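You operate a simulated robot arm through the tools that you are given. There is no shell and no other tool.

The job below is to be done with a simulated robot arm. You get a single attempt, and the scene is never put back.

JOB
Fit the green board in the fixture case and screw the lid down.
Fine: both screws tight with the orange driver, driver back in its holder; the other board stays in the tray.

It is judged by the outcome, as a careful person would: the job done as asked, and still so three seconds after it is handed in. It fails if anything else is knocked over, pushed out of place, dropped, spilled or broken. Lids that push on must go on centred and level and be pressed home; caps that screw on are set level and turned clockwise until they are tight.

ROBOT AND FRAMES
A 7-joint arm with a two-finger parallel gripper, fixed in place. Base frame: the origin is on the floor under the middle of its stand, x ahead of it, y to its left, z up; the work surface is at about z = 750. Readings come in mm, degrees, newtons and seconds.
It reaches about 1147 mm from its shoulder. Its first joint turns from -166.0 to 166.0 degrees. Payload 3.43 kg.
Tool frame: the origin (TCP) lies between the finger pads and is the grasp point; the fingertips stand 30 mm ahead of it; z points along the fingers, y is the line along which they close. The gripper opens to 94 mm. The fingers are 28 mm wide and 10 mm thick; the gripper's body (50 by 96 mm) begins 55 mm behind the TCP.
Orientation is told as [roll, pitch, yaw] about the base's x, y, z axes, in that order, counted from this pose: with the fingers straight down and closing along the base's y, the tool's x points along the base's -x, its y along +y and its z along -z.

CONTROLS
- The arm moves only by the tool jog_arm. Its argument "series" is a list of rows, each an object (a shift or turn left out is 0, a gripper value left out holds the last) with "xyz": the shift along the tool's x, y, z in mm, a list of three; "turn": the turn, a rotation vector about the tool's x, y, z in degrees, a list of three. In form: [{"xyz": [dx, dy, dz], "turn": [wx, wy, wz]}, ...]. A call has 1 to 20 rows; each row is the pose to reach, as a shift and turn from the pose commanded when the call began, along the tool's axes at that moment. "jaw" is the closure, from 0 (fully open) to 1 (shut), set as the call begins (left out, the last holds). A row lasts 0.2 s, in which the tool goes at most 50 mm and 8.6 degrees; a call with a longer step from one row to the next is refused whole, and so is a gripper value outside its range. Where a pose cannot be reached the arm comes as near as it can. A force on the tool above 40 N (or 10 N above the force at the start of the call, whichever is more), or a blocked arm, ends the call early, and 0.2 s more pass. Each finger travels about 45 mm/s and halts on what it meets, pressing with about 24 N; the grip force reading is that of the motor and also rises with nothing between the fingers. The clock runs only during rows and for 0.2 s after the last one: add rows that repeat a pose to give the fingers time. It gives the time, the measured TCP pose, the force on the tool (base axes), the opening and the grip force at its end, in the units of the frame above (readings bear some noise), with the torque about the TCP (base axes, N m) and any sound that the robot's microphone picked up.
- Cameras (640 x 400 px; columns grow to the right, rows downward): "scene" is fixed at [399.5, 651.2, 1494.1]; the picture's right is [-0.62, -0.79, 0.00], its down [-0.61, 0.48, -0.64] and it looks along [0.50, -0.39, -0.77] (base axes); focal length 336 px, centre (320, 200). "wrist" rides on the gripper at [76, 14, -103] in the tool frame; the picture's right is [-0.18, 0.98, 0.00], its down [-0.75, -0.14, -0.64] and it looks along [-0.63, -0.12, 0.77] (tool axes); focal length 243 px, centre (320, 200). There is no depth. A picture from a camera that has moved, and an enlarged one, comes with that camera's place and axes in the base frame and with its lens.
- snapshot(camera): a new picture of that camera. No time passes.
- close_up(camera, box): a new picture of the part [left, top, right, bottom] of that camera's present view, enlarged. No time passes.
- close_job(): hands the job in; it is judged then, once.

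Places have to be worked out from the pictures, the camera data and where the tool is seen. Open the gripper and draw the arm clear of the work before you hand the job in, unless the task says otherwise.

The tools are called after "Emit:" as name(argument=value, ...) on one line, values as JSON. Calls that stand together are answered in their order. jog_arm: Moves the arm, as the interface text tells. Its arguments: {"type":"object","properties":{"series":{"type":"array","items":{"type":"object","properties":{"xyz":{"type":"array","items":{"type":"number"}},"turn":{"type":"array","items":{"type":"number"}}}}},"jaw":{"type":"number"}},"required":["series"]} The other tools are called the same way: snapshot (camera) takes a picture; close_up (camera, box) takes an enlarged picture of a part of a camera's view; close_job () hands the job in.

At the start:

```text
clock: 0.0
ee_pos: [625.5, 149.2, 1035.9]
orientation: [0.0, 0.0, 0.1]
ft_force: [-0.4, -0.3, 1.3]
ft_torque: [0.03, 0.02, 0.03]
width: 94.0
grip_force: 0.0
```

scene: 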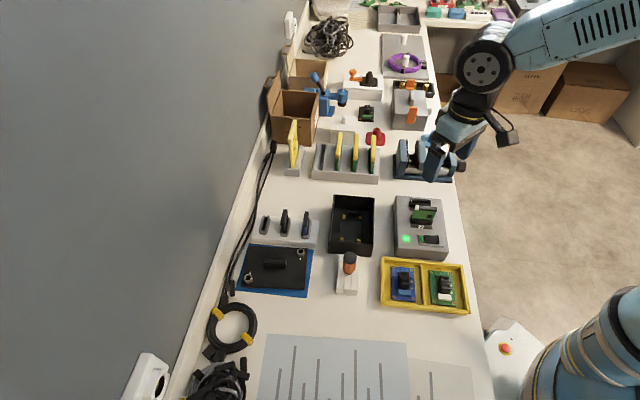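
wrist: 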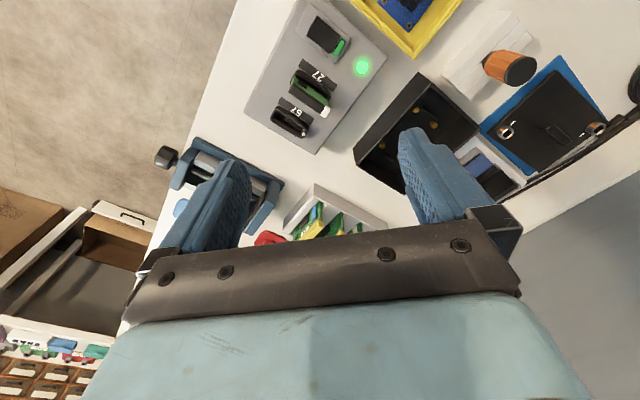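

I'll begin by enlarging the working part of the scene: the tray, the case, the lid, the driver and the tester.

Emit:
close_up(camera="scene", box=[370, 240, 480, 320])

Emit:
close_up(camera="scene", box=[230, 180, 390, 300])

Emit:
close_up(camera="scene", box=[310, 180, 470, 300])

Emit:
snapshot(camera="wrist")

```text
5.00 times, centred on (425, 280) of scene
camera zoom: at [399.5, 651.2, 1494.1], right [-0.62, -0.79, 0.0], down [-0.61, 0.48, -0.64], along [0.5, -0.39, -0.77], focal length 1680 px, centre (-205, -200)
```

zoom: 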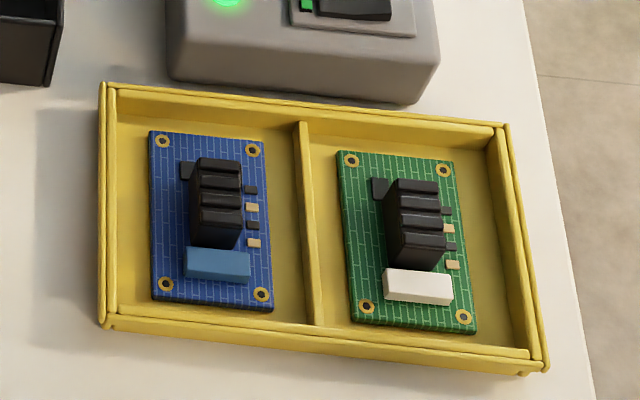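

```text
3.33 times, centred on (310, 240) of scene
camera zoom: at [399.5, 651.2, 1494.1], right [-0.62, -0.79, 0.0], down [-0.61, 0.48, -0.64], along [0.5, -0.39, -0.77], focal length 1120 px, centre (353, 67)
```

zoom: 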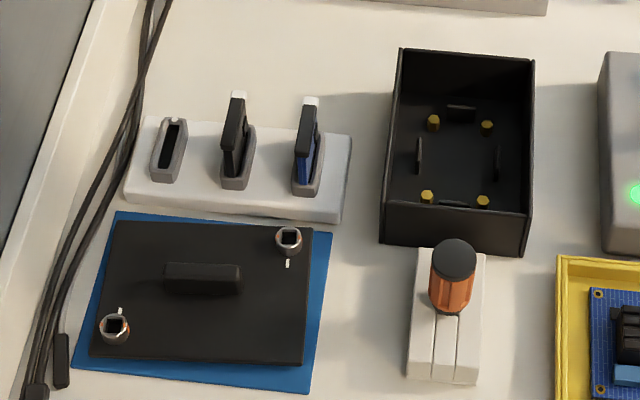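

```text
3.33 times, centred on (390, 240) of scene
camera zoom: at [399.5, 651.2, 1494.1], right [-0.62, -0.79, 0.0], down [-0.61, 0.48, -0.64], along [0.5, -0.39, -0.77], focal length 1120 px, centre (87, 67)
```

zoom: 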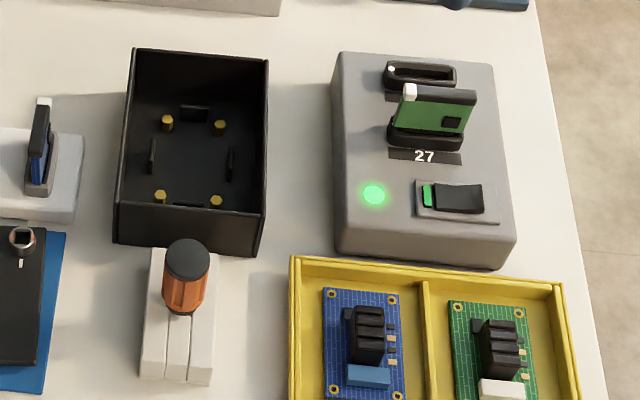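

```text
taken
camera wrist: at [549.5, 162.4, 1136.2], right [0.18, 0.98, 0.0], down [0.75, -0.14, 0.64], along [0.63, -0.12, -0.77], focal length 243 px, centre (320, 200)
```

wrist: 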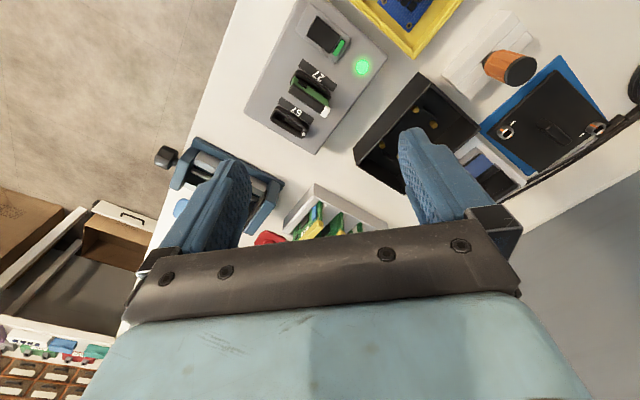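

The bench lies about 45° to the base axes. My estimates are: green board near (480, 200), case standoffs centred near (749, 272), lid near (776, 492) and driver near (655, 365). I'll bring the wrist camera over the case and driver for a better view.

Emit:
jog_arm(series=[{"xyz": [16.25, 35.25, 19]}, {"xyz": [32.5, 70.5, 38]}, {"xyz": [48.75, 105.75, 57]}, {"xyz": [65, 141, 76]}, {"xyz": [65, 141, 76]}], jaw=0)

Emit:
snapshot(camera="wrist")

```text
clock: 1.2
ee_pos: [558.9, 289.5, 958.9]
orientation: [0.0, -0.1, 0.0]
ft_force: [0.3, 1.0, 0.2]
ft_torque: [0.0, 0.03, -0.02]
width: 93.9
grip_force: 0.0
```

```text
taken
camera wrist: at [485.0, 303.7, 1060.5], right [0.18, 0.98, 0.0], down [0.75, -0.14, 0.64], along [0.63, -0.12, -0.77], focal length 243 px, centre (320, 200)
```

wrist: 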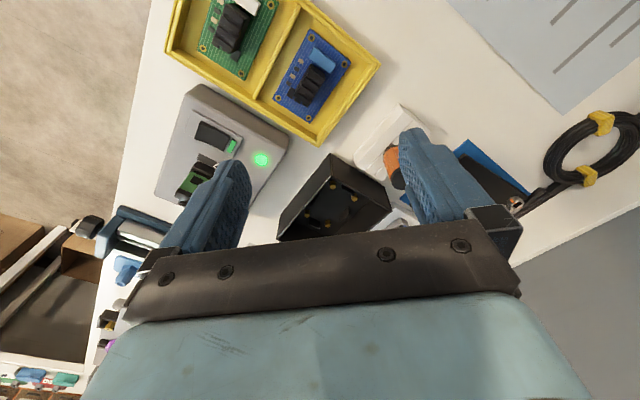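

The wrist camera looks almost straight down at the top of its picture, so targets show best when the tool is right over them. I'm moving over the case.

Emit:
jog_arm(series=[{"xyz": [-45, -4, 0]}, {"xyz": [-90, -8, 0]}, {"xyz": [-135, -12, 0]}, {"xyz": [-180, -16, 0]}, {"xyz": [-190, -17, 0]}, {"xyz": [-190, -17, 0]}])

Emit:
snapshot(camera="wrist")

```text
clock: 2.6
ee_pos: [748.2, 273.6, 958.8]
orientation: [0.0, 0.0, 0.0]
ft_force: [-0.7, 0.1, 0.9]
ft_torque: [0.0, -0.04, -0.03]
width: 94.1
grip_force: 0.1
```

```text
taken
camera wrist: at [675.5, 286.4, 1060.5], right [0.18, 0.98, 0.0], down [0.75, -0.14, 0.64], along [0.63, -0.12, -0.77], focal length 243 px, centre (320, 200)
```

wrist: 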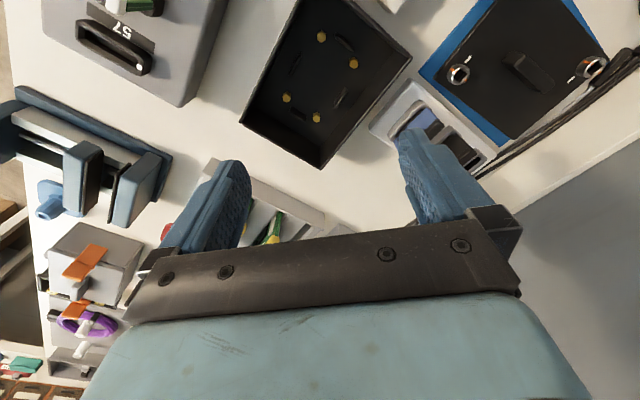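

Emit:
close_up(camera="wrist", box=[230, 0, 430, 170])

Emit:
close_up(camera="wrist", box=[410, 0, 640, 150])

```text
2.35 times, centred on (330, 85) of wrist
camera zoom: at [675.5, 286.4, 1060.5], right [0.18, 0.98, 0.0], down [0.75, -0.14, 0.64], along [0.63, -0.12, -0.77], focal length 571 px, centre (296, 471)
```

zoom: 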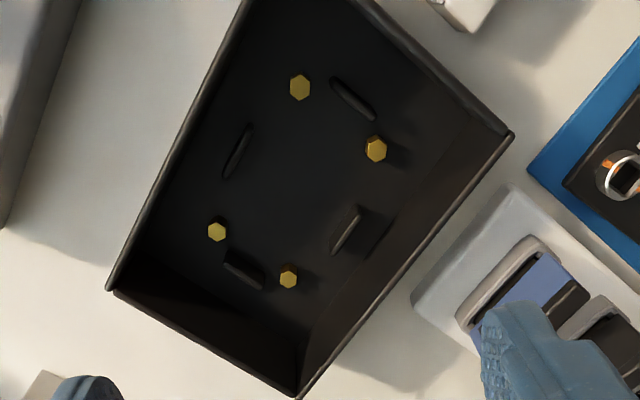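

```text
2.67 times, centred on (525, 75) of wrist
camera zoom: at [675.5, 286.4, 1060.5], right [0.18, 0.98, 0.0], down [0.75, -0.14, 0.64], along [0.63, -0.12, -0.77], focal length 647 px, centre (-227, 533)
```

zoom: 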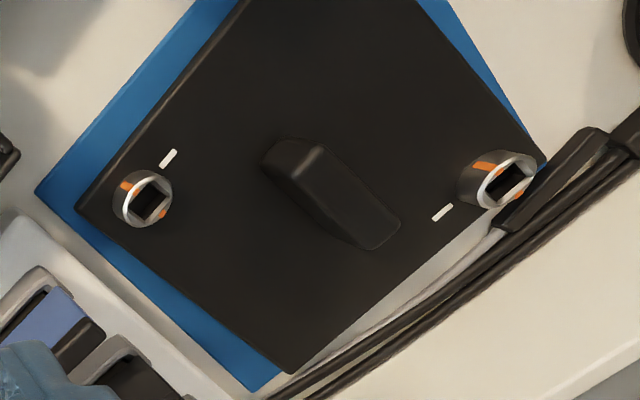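

The case rim measures about 147×105 mm at z≈806, centred at (748, 272) and aligned at 45°. The lid fasteners have a square socket and orange index marks that sit 90° from the white marks on the lid. Next I'll look at the driver and its holder.

Emit:
jog_arm(series=[{"xyz": [31, 31, 0]}, {"xyz": [62, 62, 0]}, {"xyz": [93, 92, 0]}, {"xyz": [93, 92, 0]}])

Emit:
snapshot(camera="wrist")

Emit:
close_up(camera="wrist", box=[200, 0, 420, 140])

Emit:
close_up(camera="wrist", box=[340, 30, 560, 170])

```text
clock: 3.6
ee_pos: [657.5, 365.7, 958.4]
orientation: [0.1, 0.0, 0.1]
ft_force: [-0.4, 0.2, -0.1]
ft_torque: [-0.01, -0.02, 0.0]
width: 94.0
grip_force: 0.1
```

```text
taken
camera wrist: at [582.6, 377.7, 1059.4], right [0.18, 0.98, 0.0], down [0.75, -0.14, 0.64], along [0.63, -0.12, -0.77], focal length 243 px, centre (320, 200)
```

wrist: 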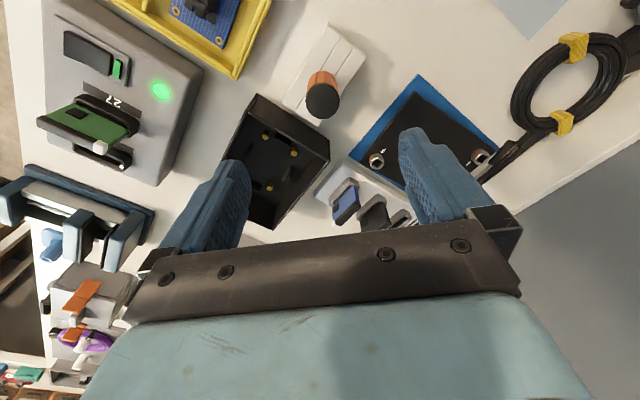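

```text
2.86 times, centred on (310, 70) of wrist
camera zoom: at [582.6, 377.7, 1059.4], right [0.18, 0.98, 0.0], down [0.75, -0.14, 0.64], along [0.63, -0.12, -0.77], focal length 693 px, centre (349, 571)
```

zoom: 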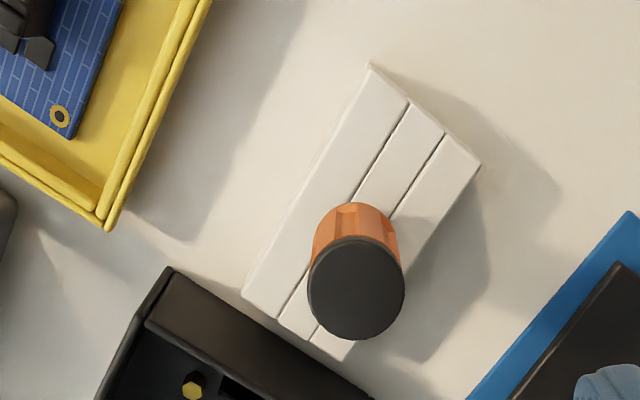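

```text
2.86 times, centred on (450, 100) of wrist
camera zoom: at [582.6, 377.7, 1059.4], right [0.18, 0.98, 0.0], down [0.75, -0.14, 0.64], along [0.63, -0.12, -0.77], focal length 693 px, centre (-51, 486)
```

zoom: 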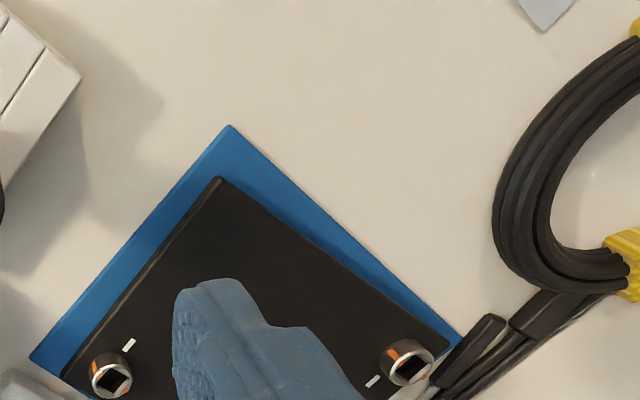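

The driver cap top is at about (653, 367, 840). Now I'll go over the tray to study the green board.

Emit:
jog_arm(series=[{"xyz": [35, -33, 0]}, {"xyz": [70, -66, 0]}, {"xyz": [105, -99, 10]}, {"xyz": [140, -132, 20]}, {"xyz": [177, -166, 30]}, {"xyz": [177, -166, 40]}, {"xyz": [177, -166, 40]}])

Emit:
snapshot(camera="wrist")

Emit:
close_up(camera="wrist", box=[220, 0, 440, 140])

```text
refused: row 5 steps farther than a row can; nothing moved
```

```text
taken
camera wrist: at [582.6, 377.7, 1059.4], right [0.18, 0.98, 0.0], down [0.75, -0.14, 0.64], along [0.63, -0.12, -0.77], focal length 243 px, centre (320, 200)
```

wrist: 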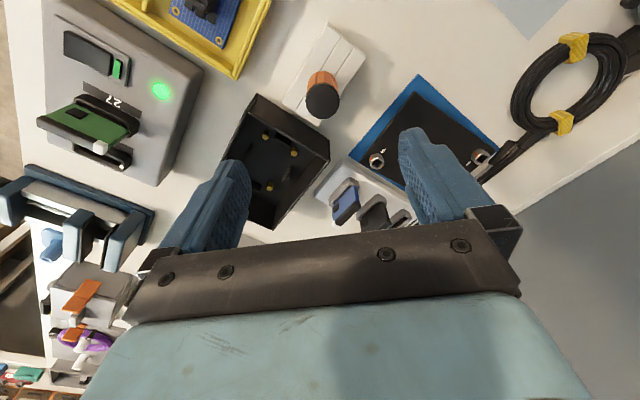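

```text
2.86 times, centred on (330, 70) of wrist
camera zoom: at [582.6, 377.7, 1059.4], right [0.18, 0.98, 0.0], down [0.75, -0.14, 0.64], along [0.63, -0.12, -0.77], focal length 693 px, centre (291, 571)
```

zoom: 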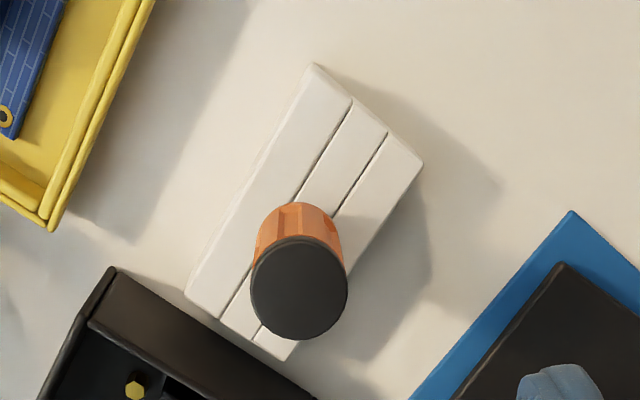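

One step came out just over 50 mm, so the call was refused whole and nothing moved. I'm sending it again with smaller steps.

Emit:
jog_arm(series=[{"xyz": [30, -28, 6]}, {"xyz": [60, -56, 12]}, {"xyz": [90, -84, 18]}, {"xyz": [120, -112, 24]}, {"xyz": [150, -140, 30]}, {"xyz": [177, -166, 40]}, {"xyz": [177, -166, 40]}])

Emit:
snapshot(camera="wrist")

Emit:
close_up(camera="wrist", box=[220, 0, 440, 140])

```text
clock: 5.2
ee_pos: [478.1, 197.8, 918.9]
orientation: [0.1, 0.0, 0.1]
ft_force: [-0.6, -0.2, -0.2]
ft_torque: [-0.02, -0.01, 0.0]
width: 94.1
grip_force: 0.1
```

```text
taken
camera wrist: at [403.1, 211.1, 1019.9], right [0.18, 0.98, 0.0], down [0.75, -0.14, 0.64], along [0.63, -0.12, -0.77], focal length 243 px, centre (320, 200)
```

wrist: 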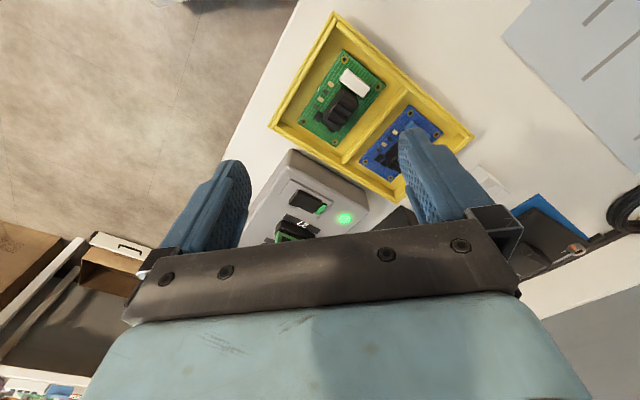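

```text
2.86 times, centred on (330, 70) of wrist
camera zoom: at [403.1, 211.1, 1019.9], right [0.18, 0.98, 0.0], down [0.75, -0.14, 0.64], along [0.63, -0.12, -0.77], focal length 693 px, centre (291, 571)
```

zoom: 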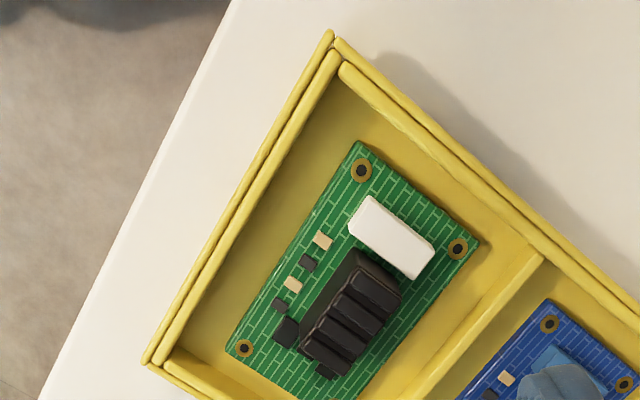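

After correcting for the zoom offset, both cameras agree: the board centre is at about (493, 215.6), top at z≈759, long axis along (−1, 1). I'll turn the tool 45° to match the board and centre over it.

Emit:
jog_arm(series=[{"xyz": [-3, 3, 0], "turn": [0, 0, 7.5]}, {"xyz": [-6, 6, 0], "turn": [0, 0, 15]}, {"xyz": [-9, 9, 5], "turn": [0, 0, 22.5]}, {"xyz": [-12, 12, 10], "turn": [0, 0, 30]}, {"xyz": [-15, 15, 15], "turn": [0, 0, 37.5]}, {"xyz": [-15, 18, 20], "turn": [0, 0, 45]}, {"xyz": [-15, 18, 20], "turn": [0, 0, 45]}])

Emit:
snapshot(camera="wrist")

Emit:
close_up(camera="wrist", box=[220, 0, 440, 140])

Emit:
snapshot(camera="scene")

```text
clock: 6.8
ee_pos: [493.5, 217.7, 900.0]
orientation: [-0.1, -0.1, -45.0]
ft_force: [0.0, 0.5, -1.0]
ft_torque: [0.0, 0.01, 0.03]
width: 94.2
grip_force: 0.0
```

```text
taken
camera wrist: at [451.5, 280.5, 1001.0], right [0.83, 0.56, 0.0], down [0.43, -0.63, 0.64], along [0.36, -0.53, -0.77], focal length 243 px, centre (320, 200)
```

wrist: 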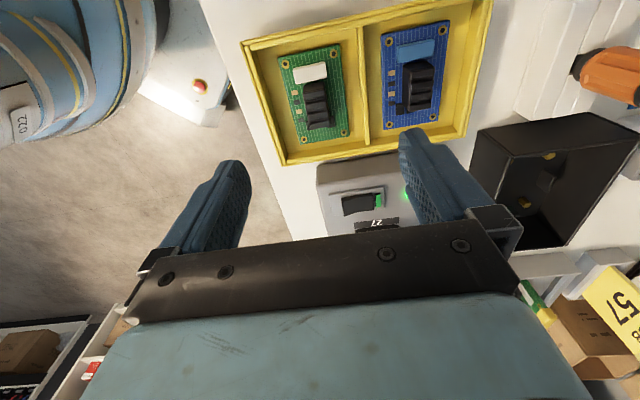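

```text
2.86 times, centred on (330, 70) of wrist
camera zoom: at [451.5, 280.5, 1001.0], right [0.83, 0.56, 0.0], down [0.43, -0.63, 0.64], along [0.36, -0.53, -0.77], focal length 693 px, centre (291, 571)
```

zoom: 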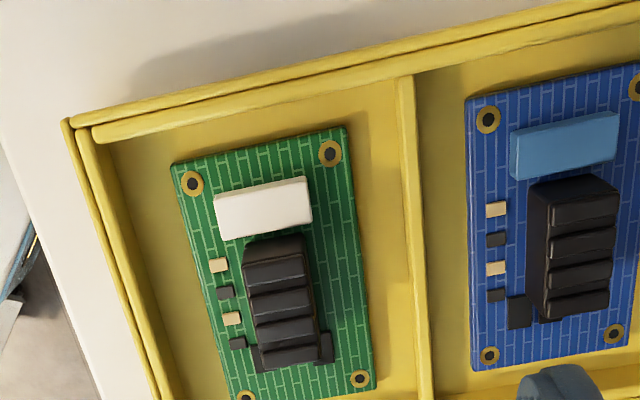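

```text
taken
```

scene: 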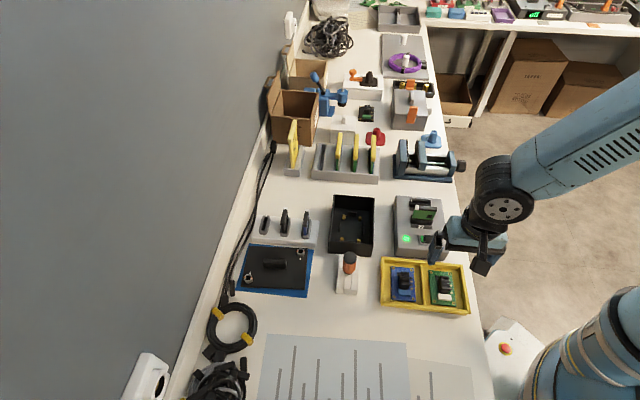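

I'm enlarging the green board's black finned block in both cameras to measure where to grip it.

Emit:
close_up(camera="scene", box=[424, 264, 464, 310])

Emit:
close_up(camera="wrist", box=[270, 40, 370, 150])

```text
8.70 times, centred on (444, 287) of scene
camera zoom: at [399.5, 651.2, 1494.1], right [-0.62, -0.79, 0.0], down [-0.61, 0.48, -0.64], along [0.5, -0.39, -0.77], focal length 2922 px, centre (-758, -556)
```

zoom: 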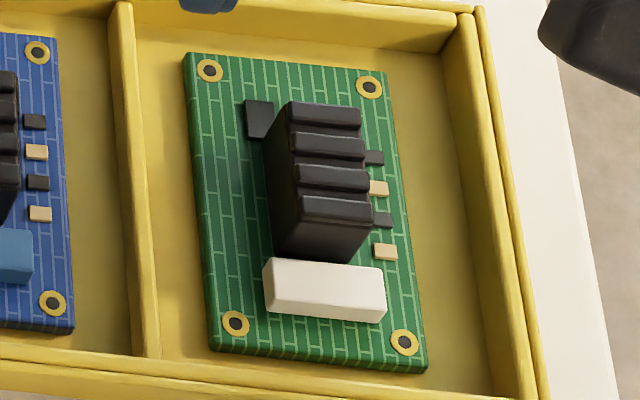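

```text
3.64 times, centred on (320, 95) of wrist
camera zoom: at [451.5, 280.5, 1001.0], right [0.83, 0.56, 0.0], down [0.43, -0.63, 0.64], along [0.36, -0.53, -0.77], focal length 882 px, centre (320, 582)
```

zoom: 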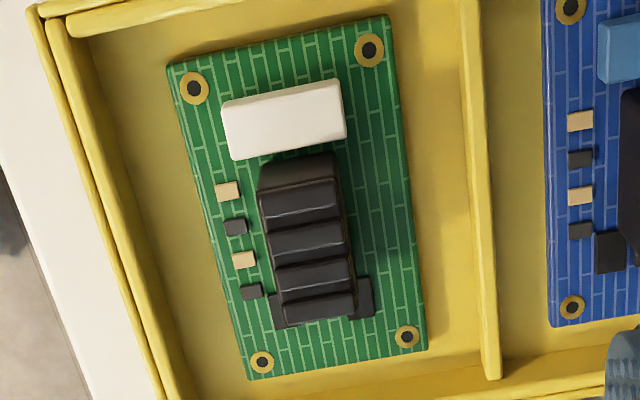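

The finned block is about 18.5×32 mm, its top at z≈783, and it sits on the board's centre at (493.3, 214.8). I'll narrow the jaws to about 40 mm so they clear the tray walls, centre over it and go down to a hover.

Emit:
jog_arm(series=[{"xyz": [-0.9, -2.6, 0]}, {"xyz": [-0.9, -2.6, 0]}, {"xyz": [-0.9, -2.6, 10]}, {"xyz": [-0.9, -2.6, 35]}, {"xyz": [-0.9, -2.6, 60]}, {"xyz": [-0.9, -2.6, 75]}, {"xyz": [-0.9, -2.6, 75]}], jaw=0.57)

Emit:
snapshot(camera="wrist")

Emit:
close_up(camera="wrist", box=[240, 40, 400, 180])

Emit:
close_up(camera="scene", box=[400, 220, 500, 320])

```text
clock: 8.4
ee_pos: [493.1, 215.2, 823.1]
orientation: [0.0, 0.0, -45.0]
ft_force: [0.9, -0.4, 0.0]
ft_torque: [0.01, -0.03, -0.01]
width: 40.4
grip_force: 0.0
```

```text
taken
camera wrist: at [450.3, 278.0, 925.7], right [0.83, 0.56, 0.0], down [0.43, -0.63, 0.64], along [0.36, -0.53, -0.77], focal length 243 px, centre (320, 200)
```

wrist: 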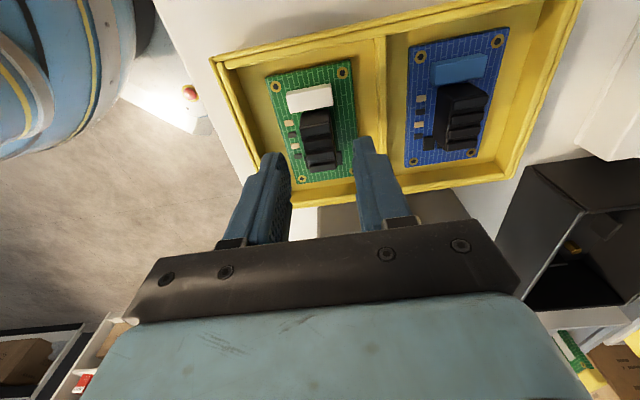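

```text
2.86 times, centred on (320, 110) of wrist
camera zoom: at [450.3, 278.0, 925.7], right [0.83, 0.56, 0.0], down [0.43, -0.63, 0.64], along [0.36, -0.53, -0.77], focal length 693 px, centre (320, 457)
```

zoom: 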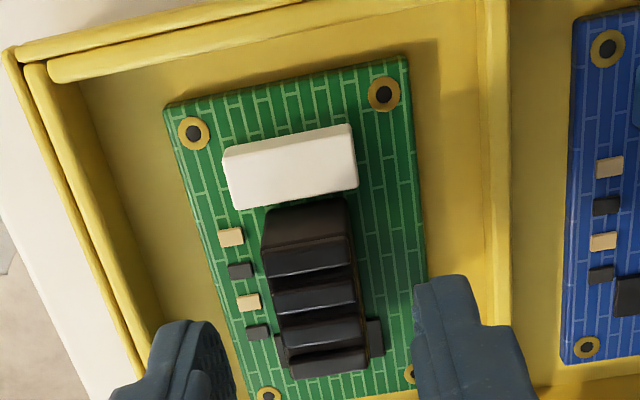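

```text
4.00 times, centred on (450, 270) of scene
camera zoom: at [399.5, 651.2, 1494.1], right [-0.62, -0.79, 0.0], down [-0.61, 0.48, -0.64], along [0.5, -0.39, -0.77], focal length 1344 px, centre (-200, -80)
```

zoom: 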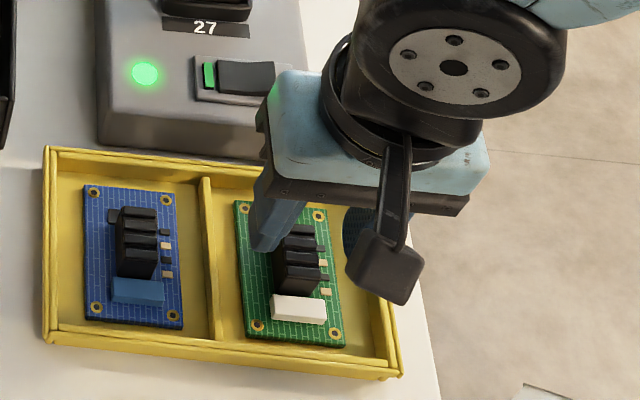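

The fingers straddle the finned block with even gaps. I'll go down to put the tips about 8 mm above the board, checking for contact before I close.

Emit:
jog_arm(series=[{"xyz": [1, 0, 8]}, {"xyz": [1, 0, 16]}, {"xyz": [1, 0, 24]}, {"xyz": [1, 0, 29]}, {"xyz": [1, 0, 29]}])

Emit:
close_up(camera="wrist", box=[220, 40, 420, 180])

Emit:
close_up(camera="scene", box=[410, 240, 490, 310])

```text
clock: 9.6
ee_pos: [492.3, 216.8, 795.5]
orientation: [0.0, -0.1, -45.0]
ft_force: [-0.6, 0.1, -0.7]
ft_torque: [0.0, 0.03, -0.02]
width: 40.3
grip_force: 0.2
```

```text
2.86 times, centred on (320, 110) of wrist
camera zoom: at [449.5, 278.8, 896.2], right [0.82, 0.57, 0.0], down [0.43, -0.63, 0.64], along [0.36, -0.53, -0.77], focal length 693 px, centre (320, 457)
```

zoom: 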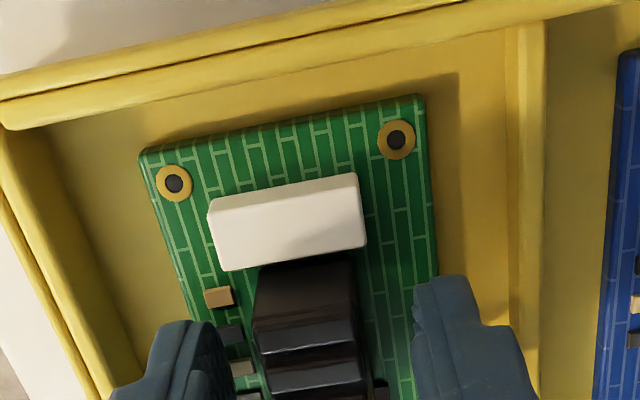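

```text
5.71 times, centred on (450, 275) of scene
camera zoom: at [399.5, 651.2, 1494.1], right [-0.62, -0.79, 0.0], down [-0.61, 0.48, -0.64], along [0.5, -0.39, -0.77], focal length 1920 px, centre (-423, -229)
```

zoom: 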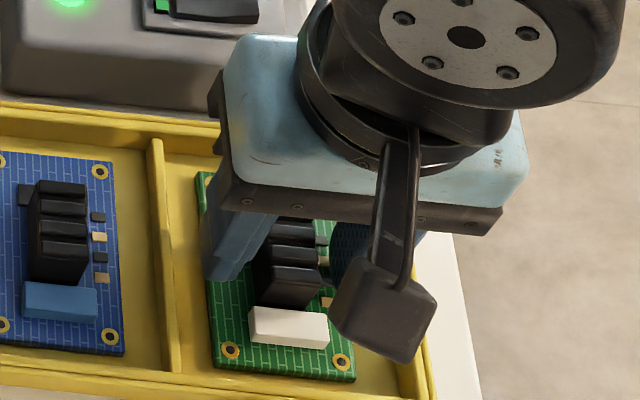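

No contact and the tips are clear of the small parts. I'm closing on the finned block now.

Emit:
jog_arm(series=[{"xyz": [0, 0, 0]}, {"xyz": [0, 0, 0]}, {"xyz": [0, 0, 0]}, {"xyz": [0, 0, 0]}], jaw=1)

Emit:
close_up(camera="wrist", box=[220, 40, 420, 180])

```text
clock: 10.6
ee_pos: [490.3, 215.8, 794.9]
orientation: [0.0, 0.0, -45.0]
ft_force: [-0.1, 0.0, 0.1]
ft_torque: [-0.03, -0.05, 0.04]
width: 19.1
grip_force: 23.8
```

```text
2.86 times, centred on (320, 110) of wrist
camera zoom: at [449.6, 278.8, 896.3], right [0.82, 0.57, 0.0], down [0.43, -0.63, 0.64], along [0.36, -0.53, -0.77], focal length 693 px, centre (320, 457)
```

zoom: 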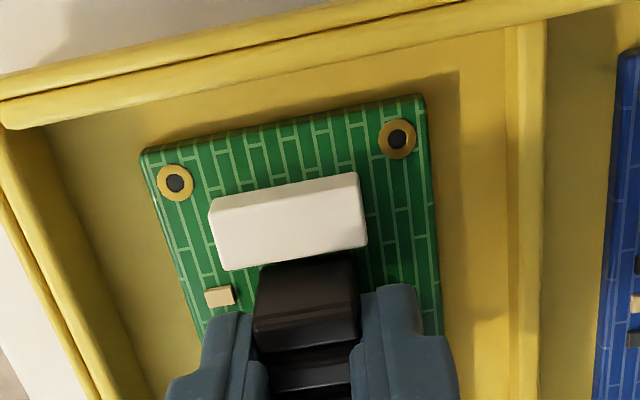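

The board is gripped at 19.1 mm and sits square in the fingers. I'll lift it clear of the tray and confirm the hold.

Emit:
jog_arm(series=[{"xyz": [0, 0, -8]}, {"xyz": [0, 0, -20]}, {"xyz": [0, 0, -45]}, {"xyz": [0, 0, -75]}, {"xyz": [0, 0, -105]}, {"xyz": [0, 0, -130]}, {"xyz": [0, 0, -135]}, {"xyz": [0, 0, -135]}], jaw=1)

Emit:
close_up(camera="wrist", box=[220, 40, 420, 180])

Emit:
snapshot(camera="scene")

```text
clock: 12.4
ee_pos: [494.0, 214.0, 931.1]
orientation: [0.0, 0.0, -45.0]
ft_force: [-0.9, 0.4, -0.3]
ft_torque: [0.01, 0.01, -0.05]
width: 19.5
grip_force: 24.2
```

```text
2.86 times, centred on (320, 110) of wrist
camera zoom: at [450.4, 276.8, 1032.2], right [0.82, 0.57, 0.0], down [0.43, -0.63, 0.64], along [0.36, -0.53, -0.77], focal length 693 px, centre (320, 457)
```

zoom: 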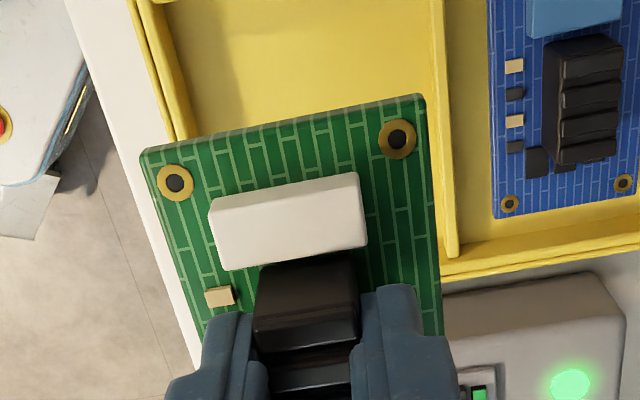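

```text
taken
```

scene: 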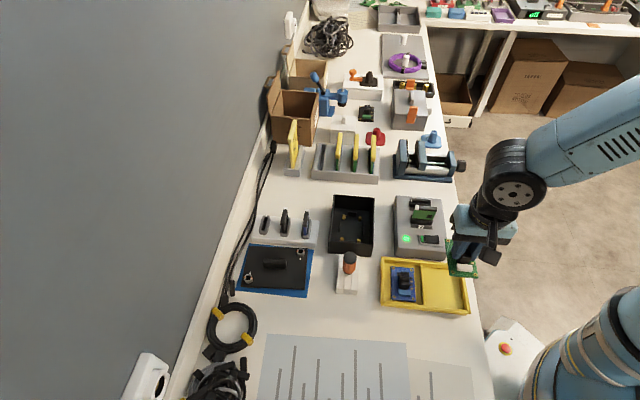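

The board is held firmly and hasn't slipped, since its holes show at the same pixels. Now I'll carry it over the case at this height.

Emit:
jog_arm(series=[{"xyz": [-10, 16, 0]}, {"xyz": [-30, 47.5, 0]}, {"xyz": [-50, 79, 0]}, {"xyz": [-70, 111, 0]}, {"xyz": [-90, 142.5, 0]}, {"xyz": [-110, 174, 0]}, {"xyz": [-128, 203, 0]}, {"xyz": [-137, 217, 0]}, {"xyz": [-139.7, 221.3, 0]}, {"xyz": [-139.7, 221.3, 0]}], jaw=1)

Emit:
snapshot(camera="wrist")

Emit:
close_up(camera="wrist", box=[200, 0, 440, 170])

Emit:
close_up(camera="scene", box=[300, 130, 440, 270])

```text
clock: 14.6
ee_pos: [747.8, 272.5, 929.5]
orientation: [0.1, 0.1, -45.0]
ft_force: [-0.1, 0.5, -0.2]
ft_torque: [0.01, -0.01, -0.01]
width: 19.3
grip_force: 24.1
```

```text
taken
camera wrist: at [705.4, 335.3, 1030.9], right [0.83, 0.56, 0.0], down [0.43, -0.63, 0.64], along [0.36, -0.53, -0.77], focal length 243 px, centre (320, 200)
```

wrist: 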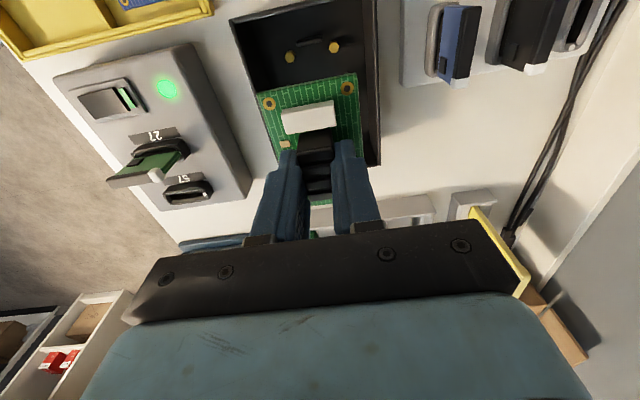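

```text
2.35 times, centred on (320, 85) of wrist
camera zoom: at [705.4, 335.3, 1030.9], right [0.83, 0.56, 0.0], down [0.43, -0.63, 0.64], along [0.36, -0.53, -0.77], focal length 571 px, centre (320, 471)
```

zoom: 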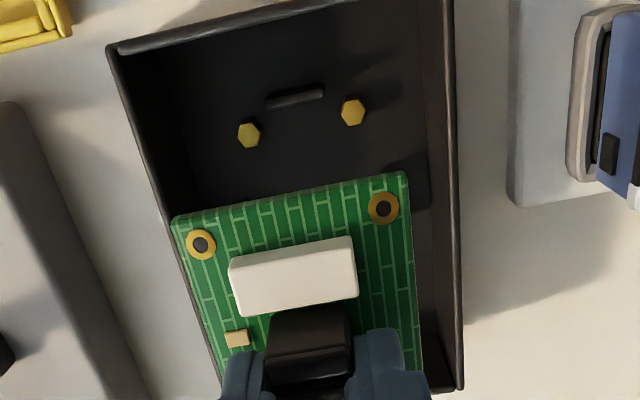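

```text
2.86 times, centred on (370, 200) of scene
camera zoom: at [399.5, 651.2, 1494.1], right [-0.62, -0.79, 0.0], down [-0.61, 0.48, -0.64], along [0.5, -0.39, -0.77], focal length 960 px, centre (177, 200)
```

zoom: 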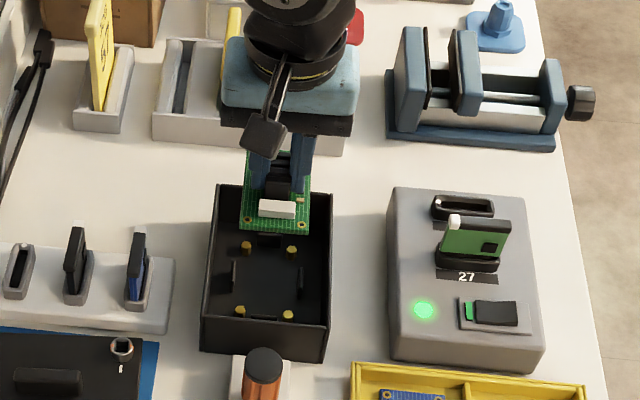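

The board and standoffs are square to each other, with an offset of about +1.5 mm in tool x and −1.0 mm in y. I'll correct that while coming down to just above the rim, then measure again.

Emit:
jog_arm(series=[{"xyz": [1.5, -1.0, 10]}, {"xyz": [1.5, -1.0, 30]}, {"xyz": [1.5, -1.0, 52]}, {"xyz": [1.5, -1.0, 70]}, {"xyz": [1.5, -1.0, 78]}, {"xyz": [1.5, -1.0, 78]}], jaw=1)

Emit:
close_up(camera="wrist", box=[200, 0, 440, 170])

Emit:
close_up(camera="scene", box=[300, 150, 420, 270])

```text
clock: 16.0
ee_pos: [745.9, 273.1, 852.0]
orientation: [0.1, -0.1, -45.0]
ft_force: [0.3, -0.1, -1.0]
ft_torque: [0.0, 0.0, 0.02]
width: 19.3
grip_force: 23.6
```

```text
2.35 times, centred on (320, 85) of wrist
camera zoom: at [703.4, 336.5, 953.4], right [0.82, 0.57, 0.0], down [0.43, -0.63, 0.64], along [0.36, -0.53, -0.77], focal length 571 px, centre (320, 471)
```

zoom: 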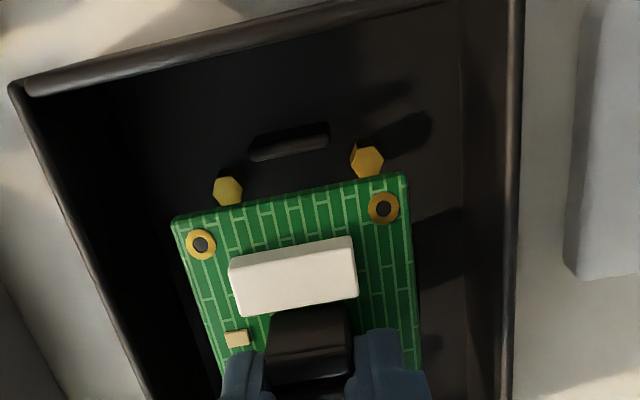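

```text
3.33 times, centred on (360, 210) of scene
camera zoom: at [399.5, 651.2, 1494.1], right [-0.62, -0.79, 0.0], down [-0.61, 0.48, -0.64], along [0.5, -0.39, -0.77], focal length 1120 px, centre (187, 167)
```

zoom: 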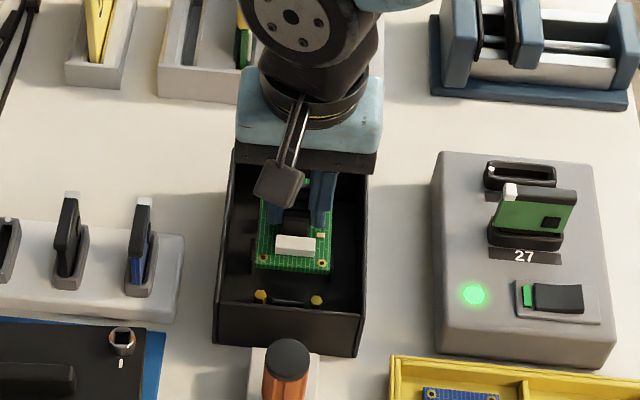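

Residual error is now about −0.5 mm in x and −0.4 mm in y. I'll apply that and go down inside the walls to about 15 mm above the standoffs for another check.

Emit:
jog_arm(series=[{"xyz": [-0.4, -0.3, 8]}, {"xyz": [-0.4, -0.3, 16]}, {"xyz": [-0.4, -0.3, 24]}, {"xyz": [-0.4, -0.3, 30]}, {"xyz": [-0.4, -0.3, 30]}], jaw=1)

Emit:
close_up(camera="wrist", box=[220, 30, 420, 170])

Emit:
close_up(camera="scene", box=[320, 190, 390, 260])

```text
clock: 17.2
ee_pos: [746.2, 273.1, 821.9]
orientation: [0.1, 0.0, -45.0]
ft_force: [0.2, -0.3, -1.1]
ft_torque: [-0.04, 0.01, -0.01]
width: 19.2
grip_force: 23.9
```

```text
2.86 times, centred on (320, 100) of wrist
camera zoom: at [704.3, 335.8, 923.5], right [0.82, 0.57, 0.0], down [0.43, -0.63, 0.64], along [0.36, -0.53, -0.77], focal length 693 px, centre (320, 486)
```

zoom: 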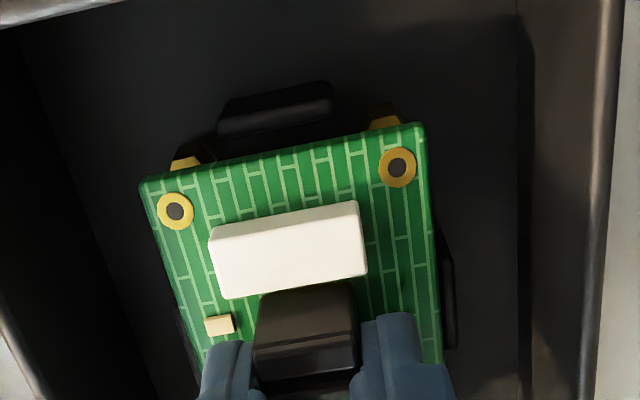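

```text
5.71 times, centred on (355, 225) of scene
camera zoom: at [399.5, 651.2, 1494.1], right [-0.62, -0.79, 0.0], down [-0.61, 0.48, -0.64], along [0.5, -0.39, -0.77], focal length 1920 px, centre (120, 57)
```

zoom: 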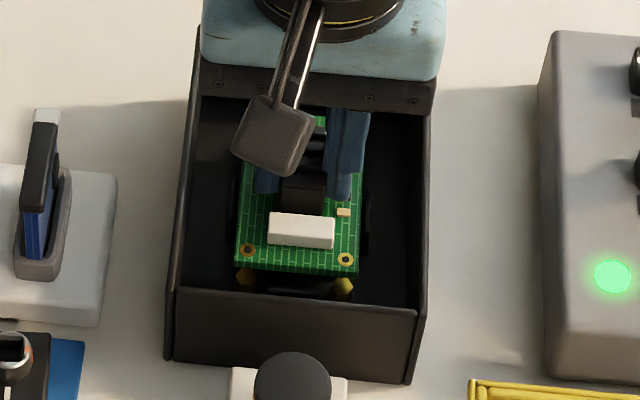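

Both views show the standoffs right under the board holes and the board between the locating tabs. I'll go down slowly to just above the expected seat.

Emit:
jog_arm(series=[{"xyz": [-0.1, -0.1, 4]}, {"xyz": [-0.1, -0.1, 8]}, {"xyz": [-0.1, -0.1, 11]}, {"xyz": [-0.1, -0.1, 14]}, {"xyz": [-0.1, -0.1, 14]}], jaw=1)

Emit:
close_up(camera="wrist", box=[220, 30, 420, 170])

Emit:
close_up(camera="scene", box=[320, 190, 390, 260])

```text
clock: 18.4
ee_pos: [745.8, 271.5, 808.0]
orientation: [0.0, 0.1, -45.0]
ft_force: [0.3, 0.1, 0.2]
ft_torque: [0.01, -0.02, 0.0]
width: 19.0
grip_force: 24.0
```

```text
2.86 times, centred on (320, 100) of wrist
camera zoom: at [704.0, 335.1, 909.0], right [0.82, 0.57, 0.0], down [0.43, -0.63, 0.64], along [0.36, -0.53, -0.77], focal length 693 px, centre (320, 486)
```

zoom: 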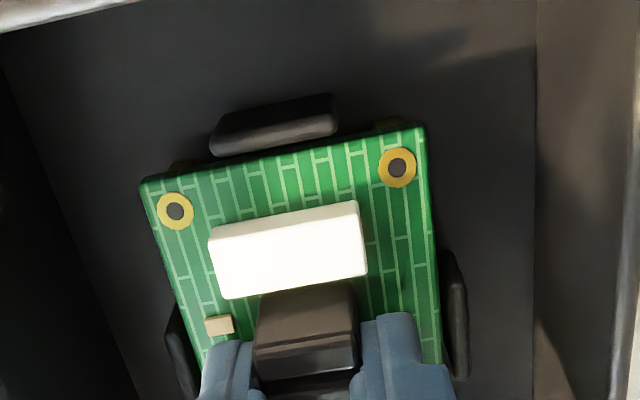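

```text
5.71 times, centred on (355, 225) of scene
camera zoom: at [399.5, 651.2, 1494.1], right [-0.62, -0.79, 0.0], down [-0.61, 0.48, -0.64], along [0.5, -0.39, -0.77], focal length 1920 px, centre (120, 57)
```

zoom: 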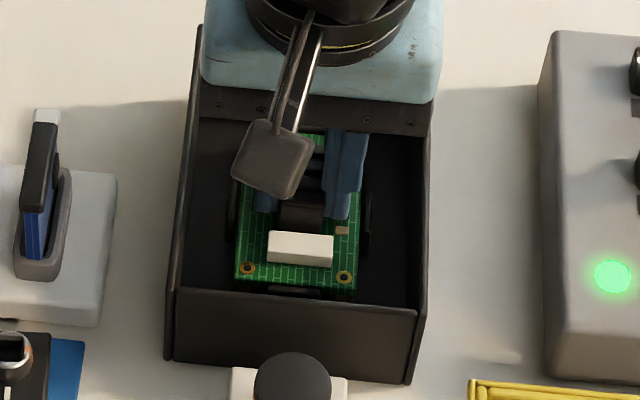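

The board is between all four tabs with no contact force. I'll keep going down in small steps until it meets the standoffs.

Emit:
jog_arm(series=[{"xyz": [0, 0, 1]}, {"xyz": [0, 0, 2]}, {"xyz": [0, 0, 3]}, {"xyz": [0, 0, 3]}], jaw=1)

Emit:
close_up(camera="wrist", box=[220, 30, 420, 170])

```text
clock: 19.4
ee_pos: [745.5, 273.1, 806.8]
orientation: [0.1, -0.1, -45.0]
ft_force: [3.6, -2.2, 19.6]
ft_torque: [-0.09, -0.02, -0.06]
width: 19.4
grip_force: 23.7
```

```text
2.86 times, centred on (320, 100) of wrist
camera zoom: at [703.7, 335.2, 907.5], right [0.83, 0.56, 0.0], down [0.43, -0.63, 0.64], along [0.36, -0.53, -0.77], focal length 693 px, centre (320, 486)
```

zoom: 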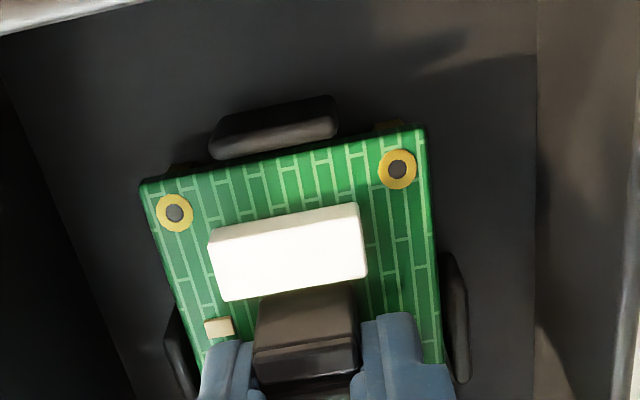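

Contact came at TCP z≈806.5 with 20 N upward and almost no torque, so the load is balanced over the standoffs. I'll open the fingers partway and look before withdrawing.

Emit:
jog_arm(series=[{"xyz": [0, 0, 1.5]}, {"xyz": [0, 0, 1.5]}, {"xyz": [0, 0, 1.5]}, {"xyz": [0, 0, 1.5]}], jaw=0.6)

Emit:
close_up(camera="wrist", box=[220, 30, 420, 170])

Emit:
close_up(camera="scene", box=[320, 190, 390, 260])

```text
clock: 20.4
ee_pos: [746.3, 271.8, 803.9]
orientation: [0.0, 0.0, -45.0]
ft_force: [0.0, -0.1, 0.4]
ft_torque: [0.0, -0.01, -0.03]
width: 37.6
grip_force: 0.0
```

```text
2.86 times, centred on (320, 100) of wrist
camera zoom: at [703.4, 335.6, 904.8], right [0.82, 0.57, 0.0], down [0.43, -0.63, 0.64], along [0.36, -0.53, -0.77], focal length 693 px, centre (320, 486)
```

zoom: 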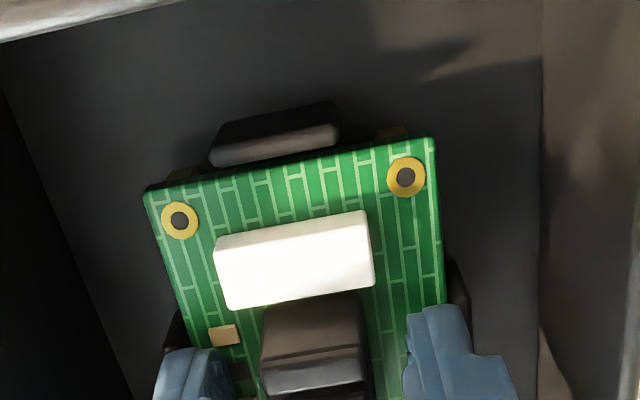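

```text
5.71 times, centred on (355, 225) of scene
camera zoom: at [399.5, 651.2, 1494.1], right [-0.62, -0.79, 0.0], down [-0.61, 0.48, -0.64], along [0.5, -0.39, -0.77], focal length 1920 px, centre (120, 57)
```

zoom: 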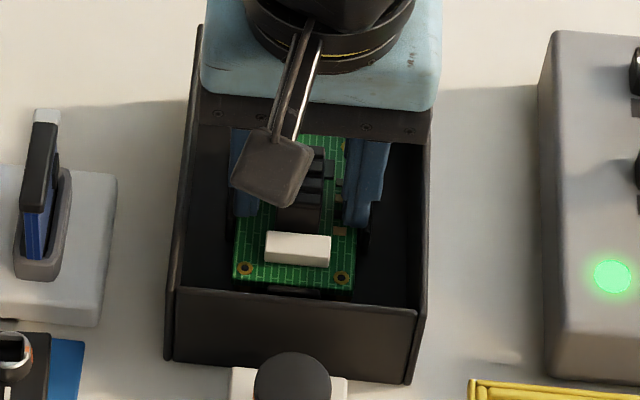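

Released, and the force dropped to zero with the board resting in place. I'll raise the open gripper straight up and check how it sits.

Emit:
jog_arm(series=[{"xyz": [0, 0, -10]}, {"xyz": [0, 0, -30]}, {"xyz": [0, 0, -60]}, {"xyz": [0, 0, -95]}, {"xyz": [0, 0, -125]}, {"xyz": [0, 0, -125]}], jaw=0.6)

Emit:
close_up(camera="wrist", box=[220, 0, 420, 140])

Emit:
close_up(camera="scene", box=[320, 190, 390, 260])

```text
clock: 21.8
ee_pos: [747.0, 272.7, 926.9]
orientation: [0.0, 0.0, -45.0]
ft_force: [-0.5, -0.1, 0.2]
ft_torque: [0.0, 0.0, 0.01]
width: 37.4
grip_force: 0.1
```

```text
2.86 times, centred on (320, 70) of wrist
camera zoom: at [705.3, 335.4, 1028.8], right [0.83, 0.56, 0.0], down [0.43, -0.63, 0.64], along [0.36, -0.53, -0.77], focal length 693 px, centre (320, 571)
```

zoom: 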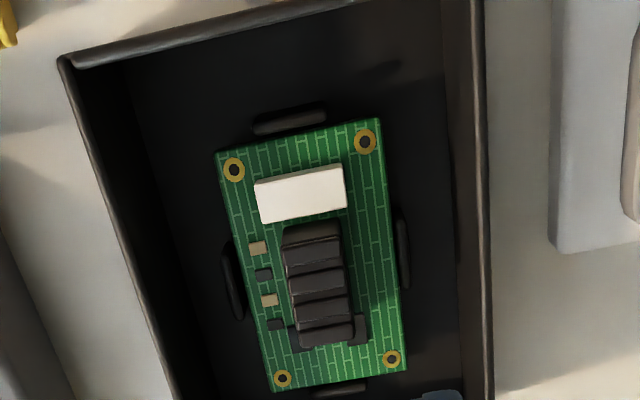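

```text
5.71 times, centred on (355, 225) of scene
camera zoom: at [399.5, 651.2, 1494.1], right [-0.62, -0.79, 0.0], down [-0.61, 0.48, -0.64], along [0.5, -0.39, -0.77], focal length 1920 px, centre (120, 57)
```

zoom: 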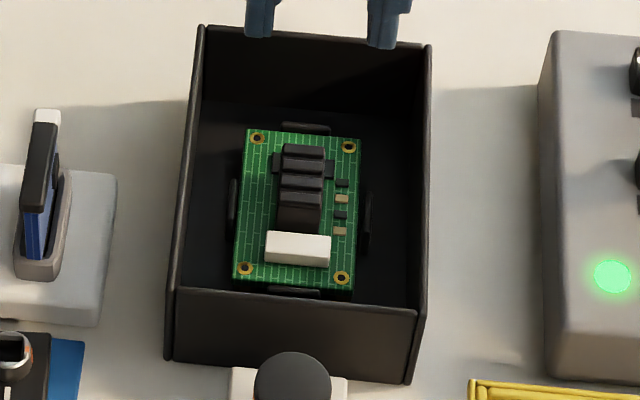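

Emit:
close_up(camera="wrist", box=[280, 30, 370, 142])

Emit:
close_up(camera="scene", box=[340, 205, 374, 245])

```text
3.57 times, centred on (325, 86) of wrist
camera zoom: at [705.3, 335.4, 1028.8], right [0.83, 0.56, 0.0], down [0.43, -0.63, 0.64], along [0.36, -0.53, -0.77], focal length 866 px, centre (302, 607)
```

zoom: 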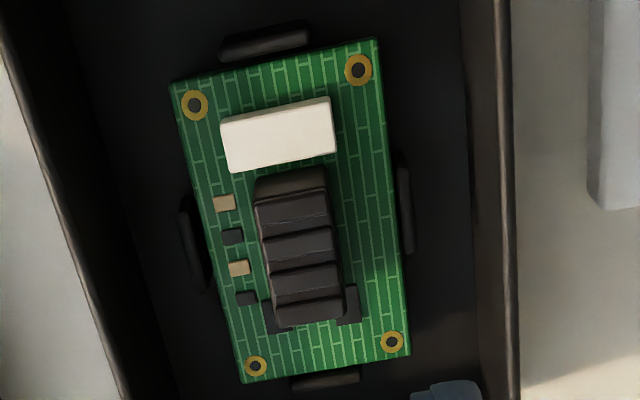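

```text
10.00 times, centred on (357, 225) of scene
camera zoom: at [399.5, 651.2, 1494.1], right [-0.62, -0.79, 0.0], down [-0.61, 0.48, -0.64], along [0.5, -0.39, -0.77], focal length 3360 px, centre (-50, -50)
```

zoom: 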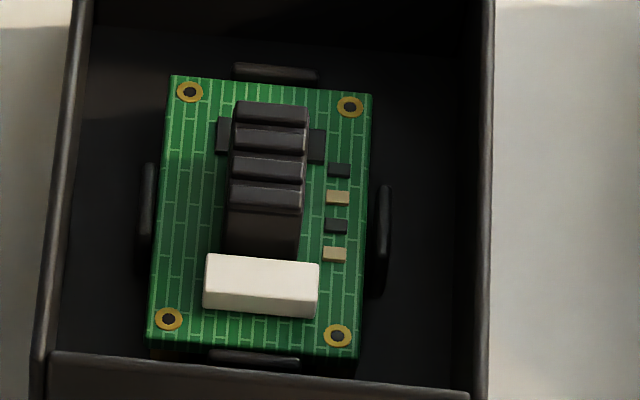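

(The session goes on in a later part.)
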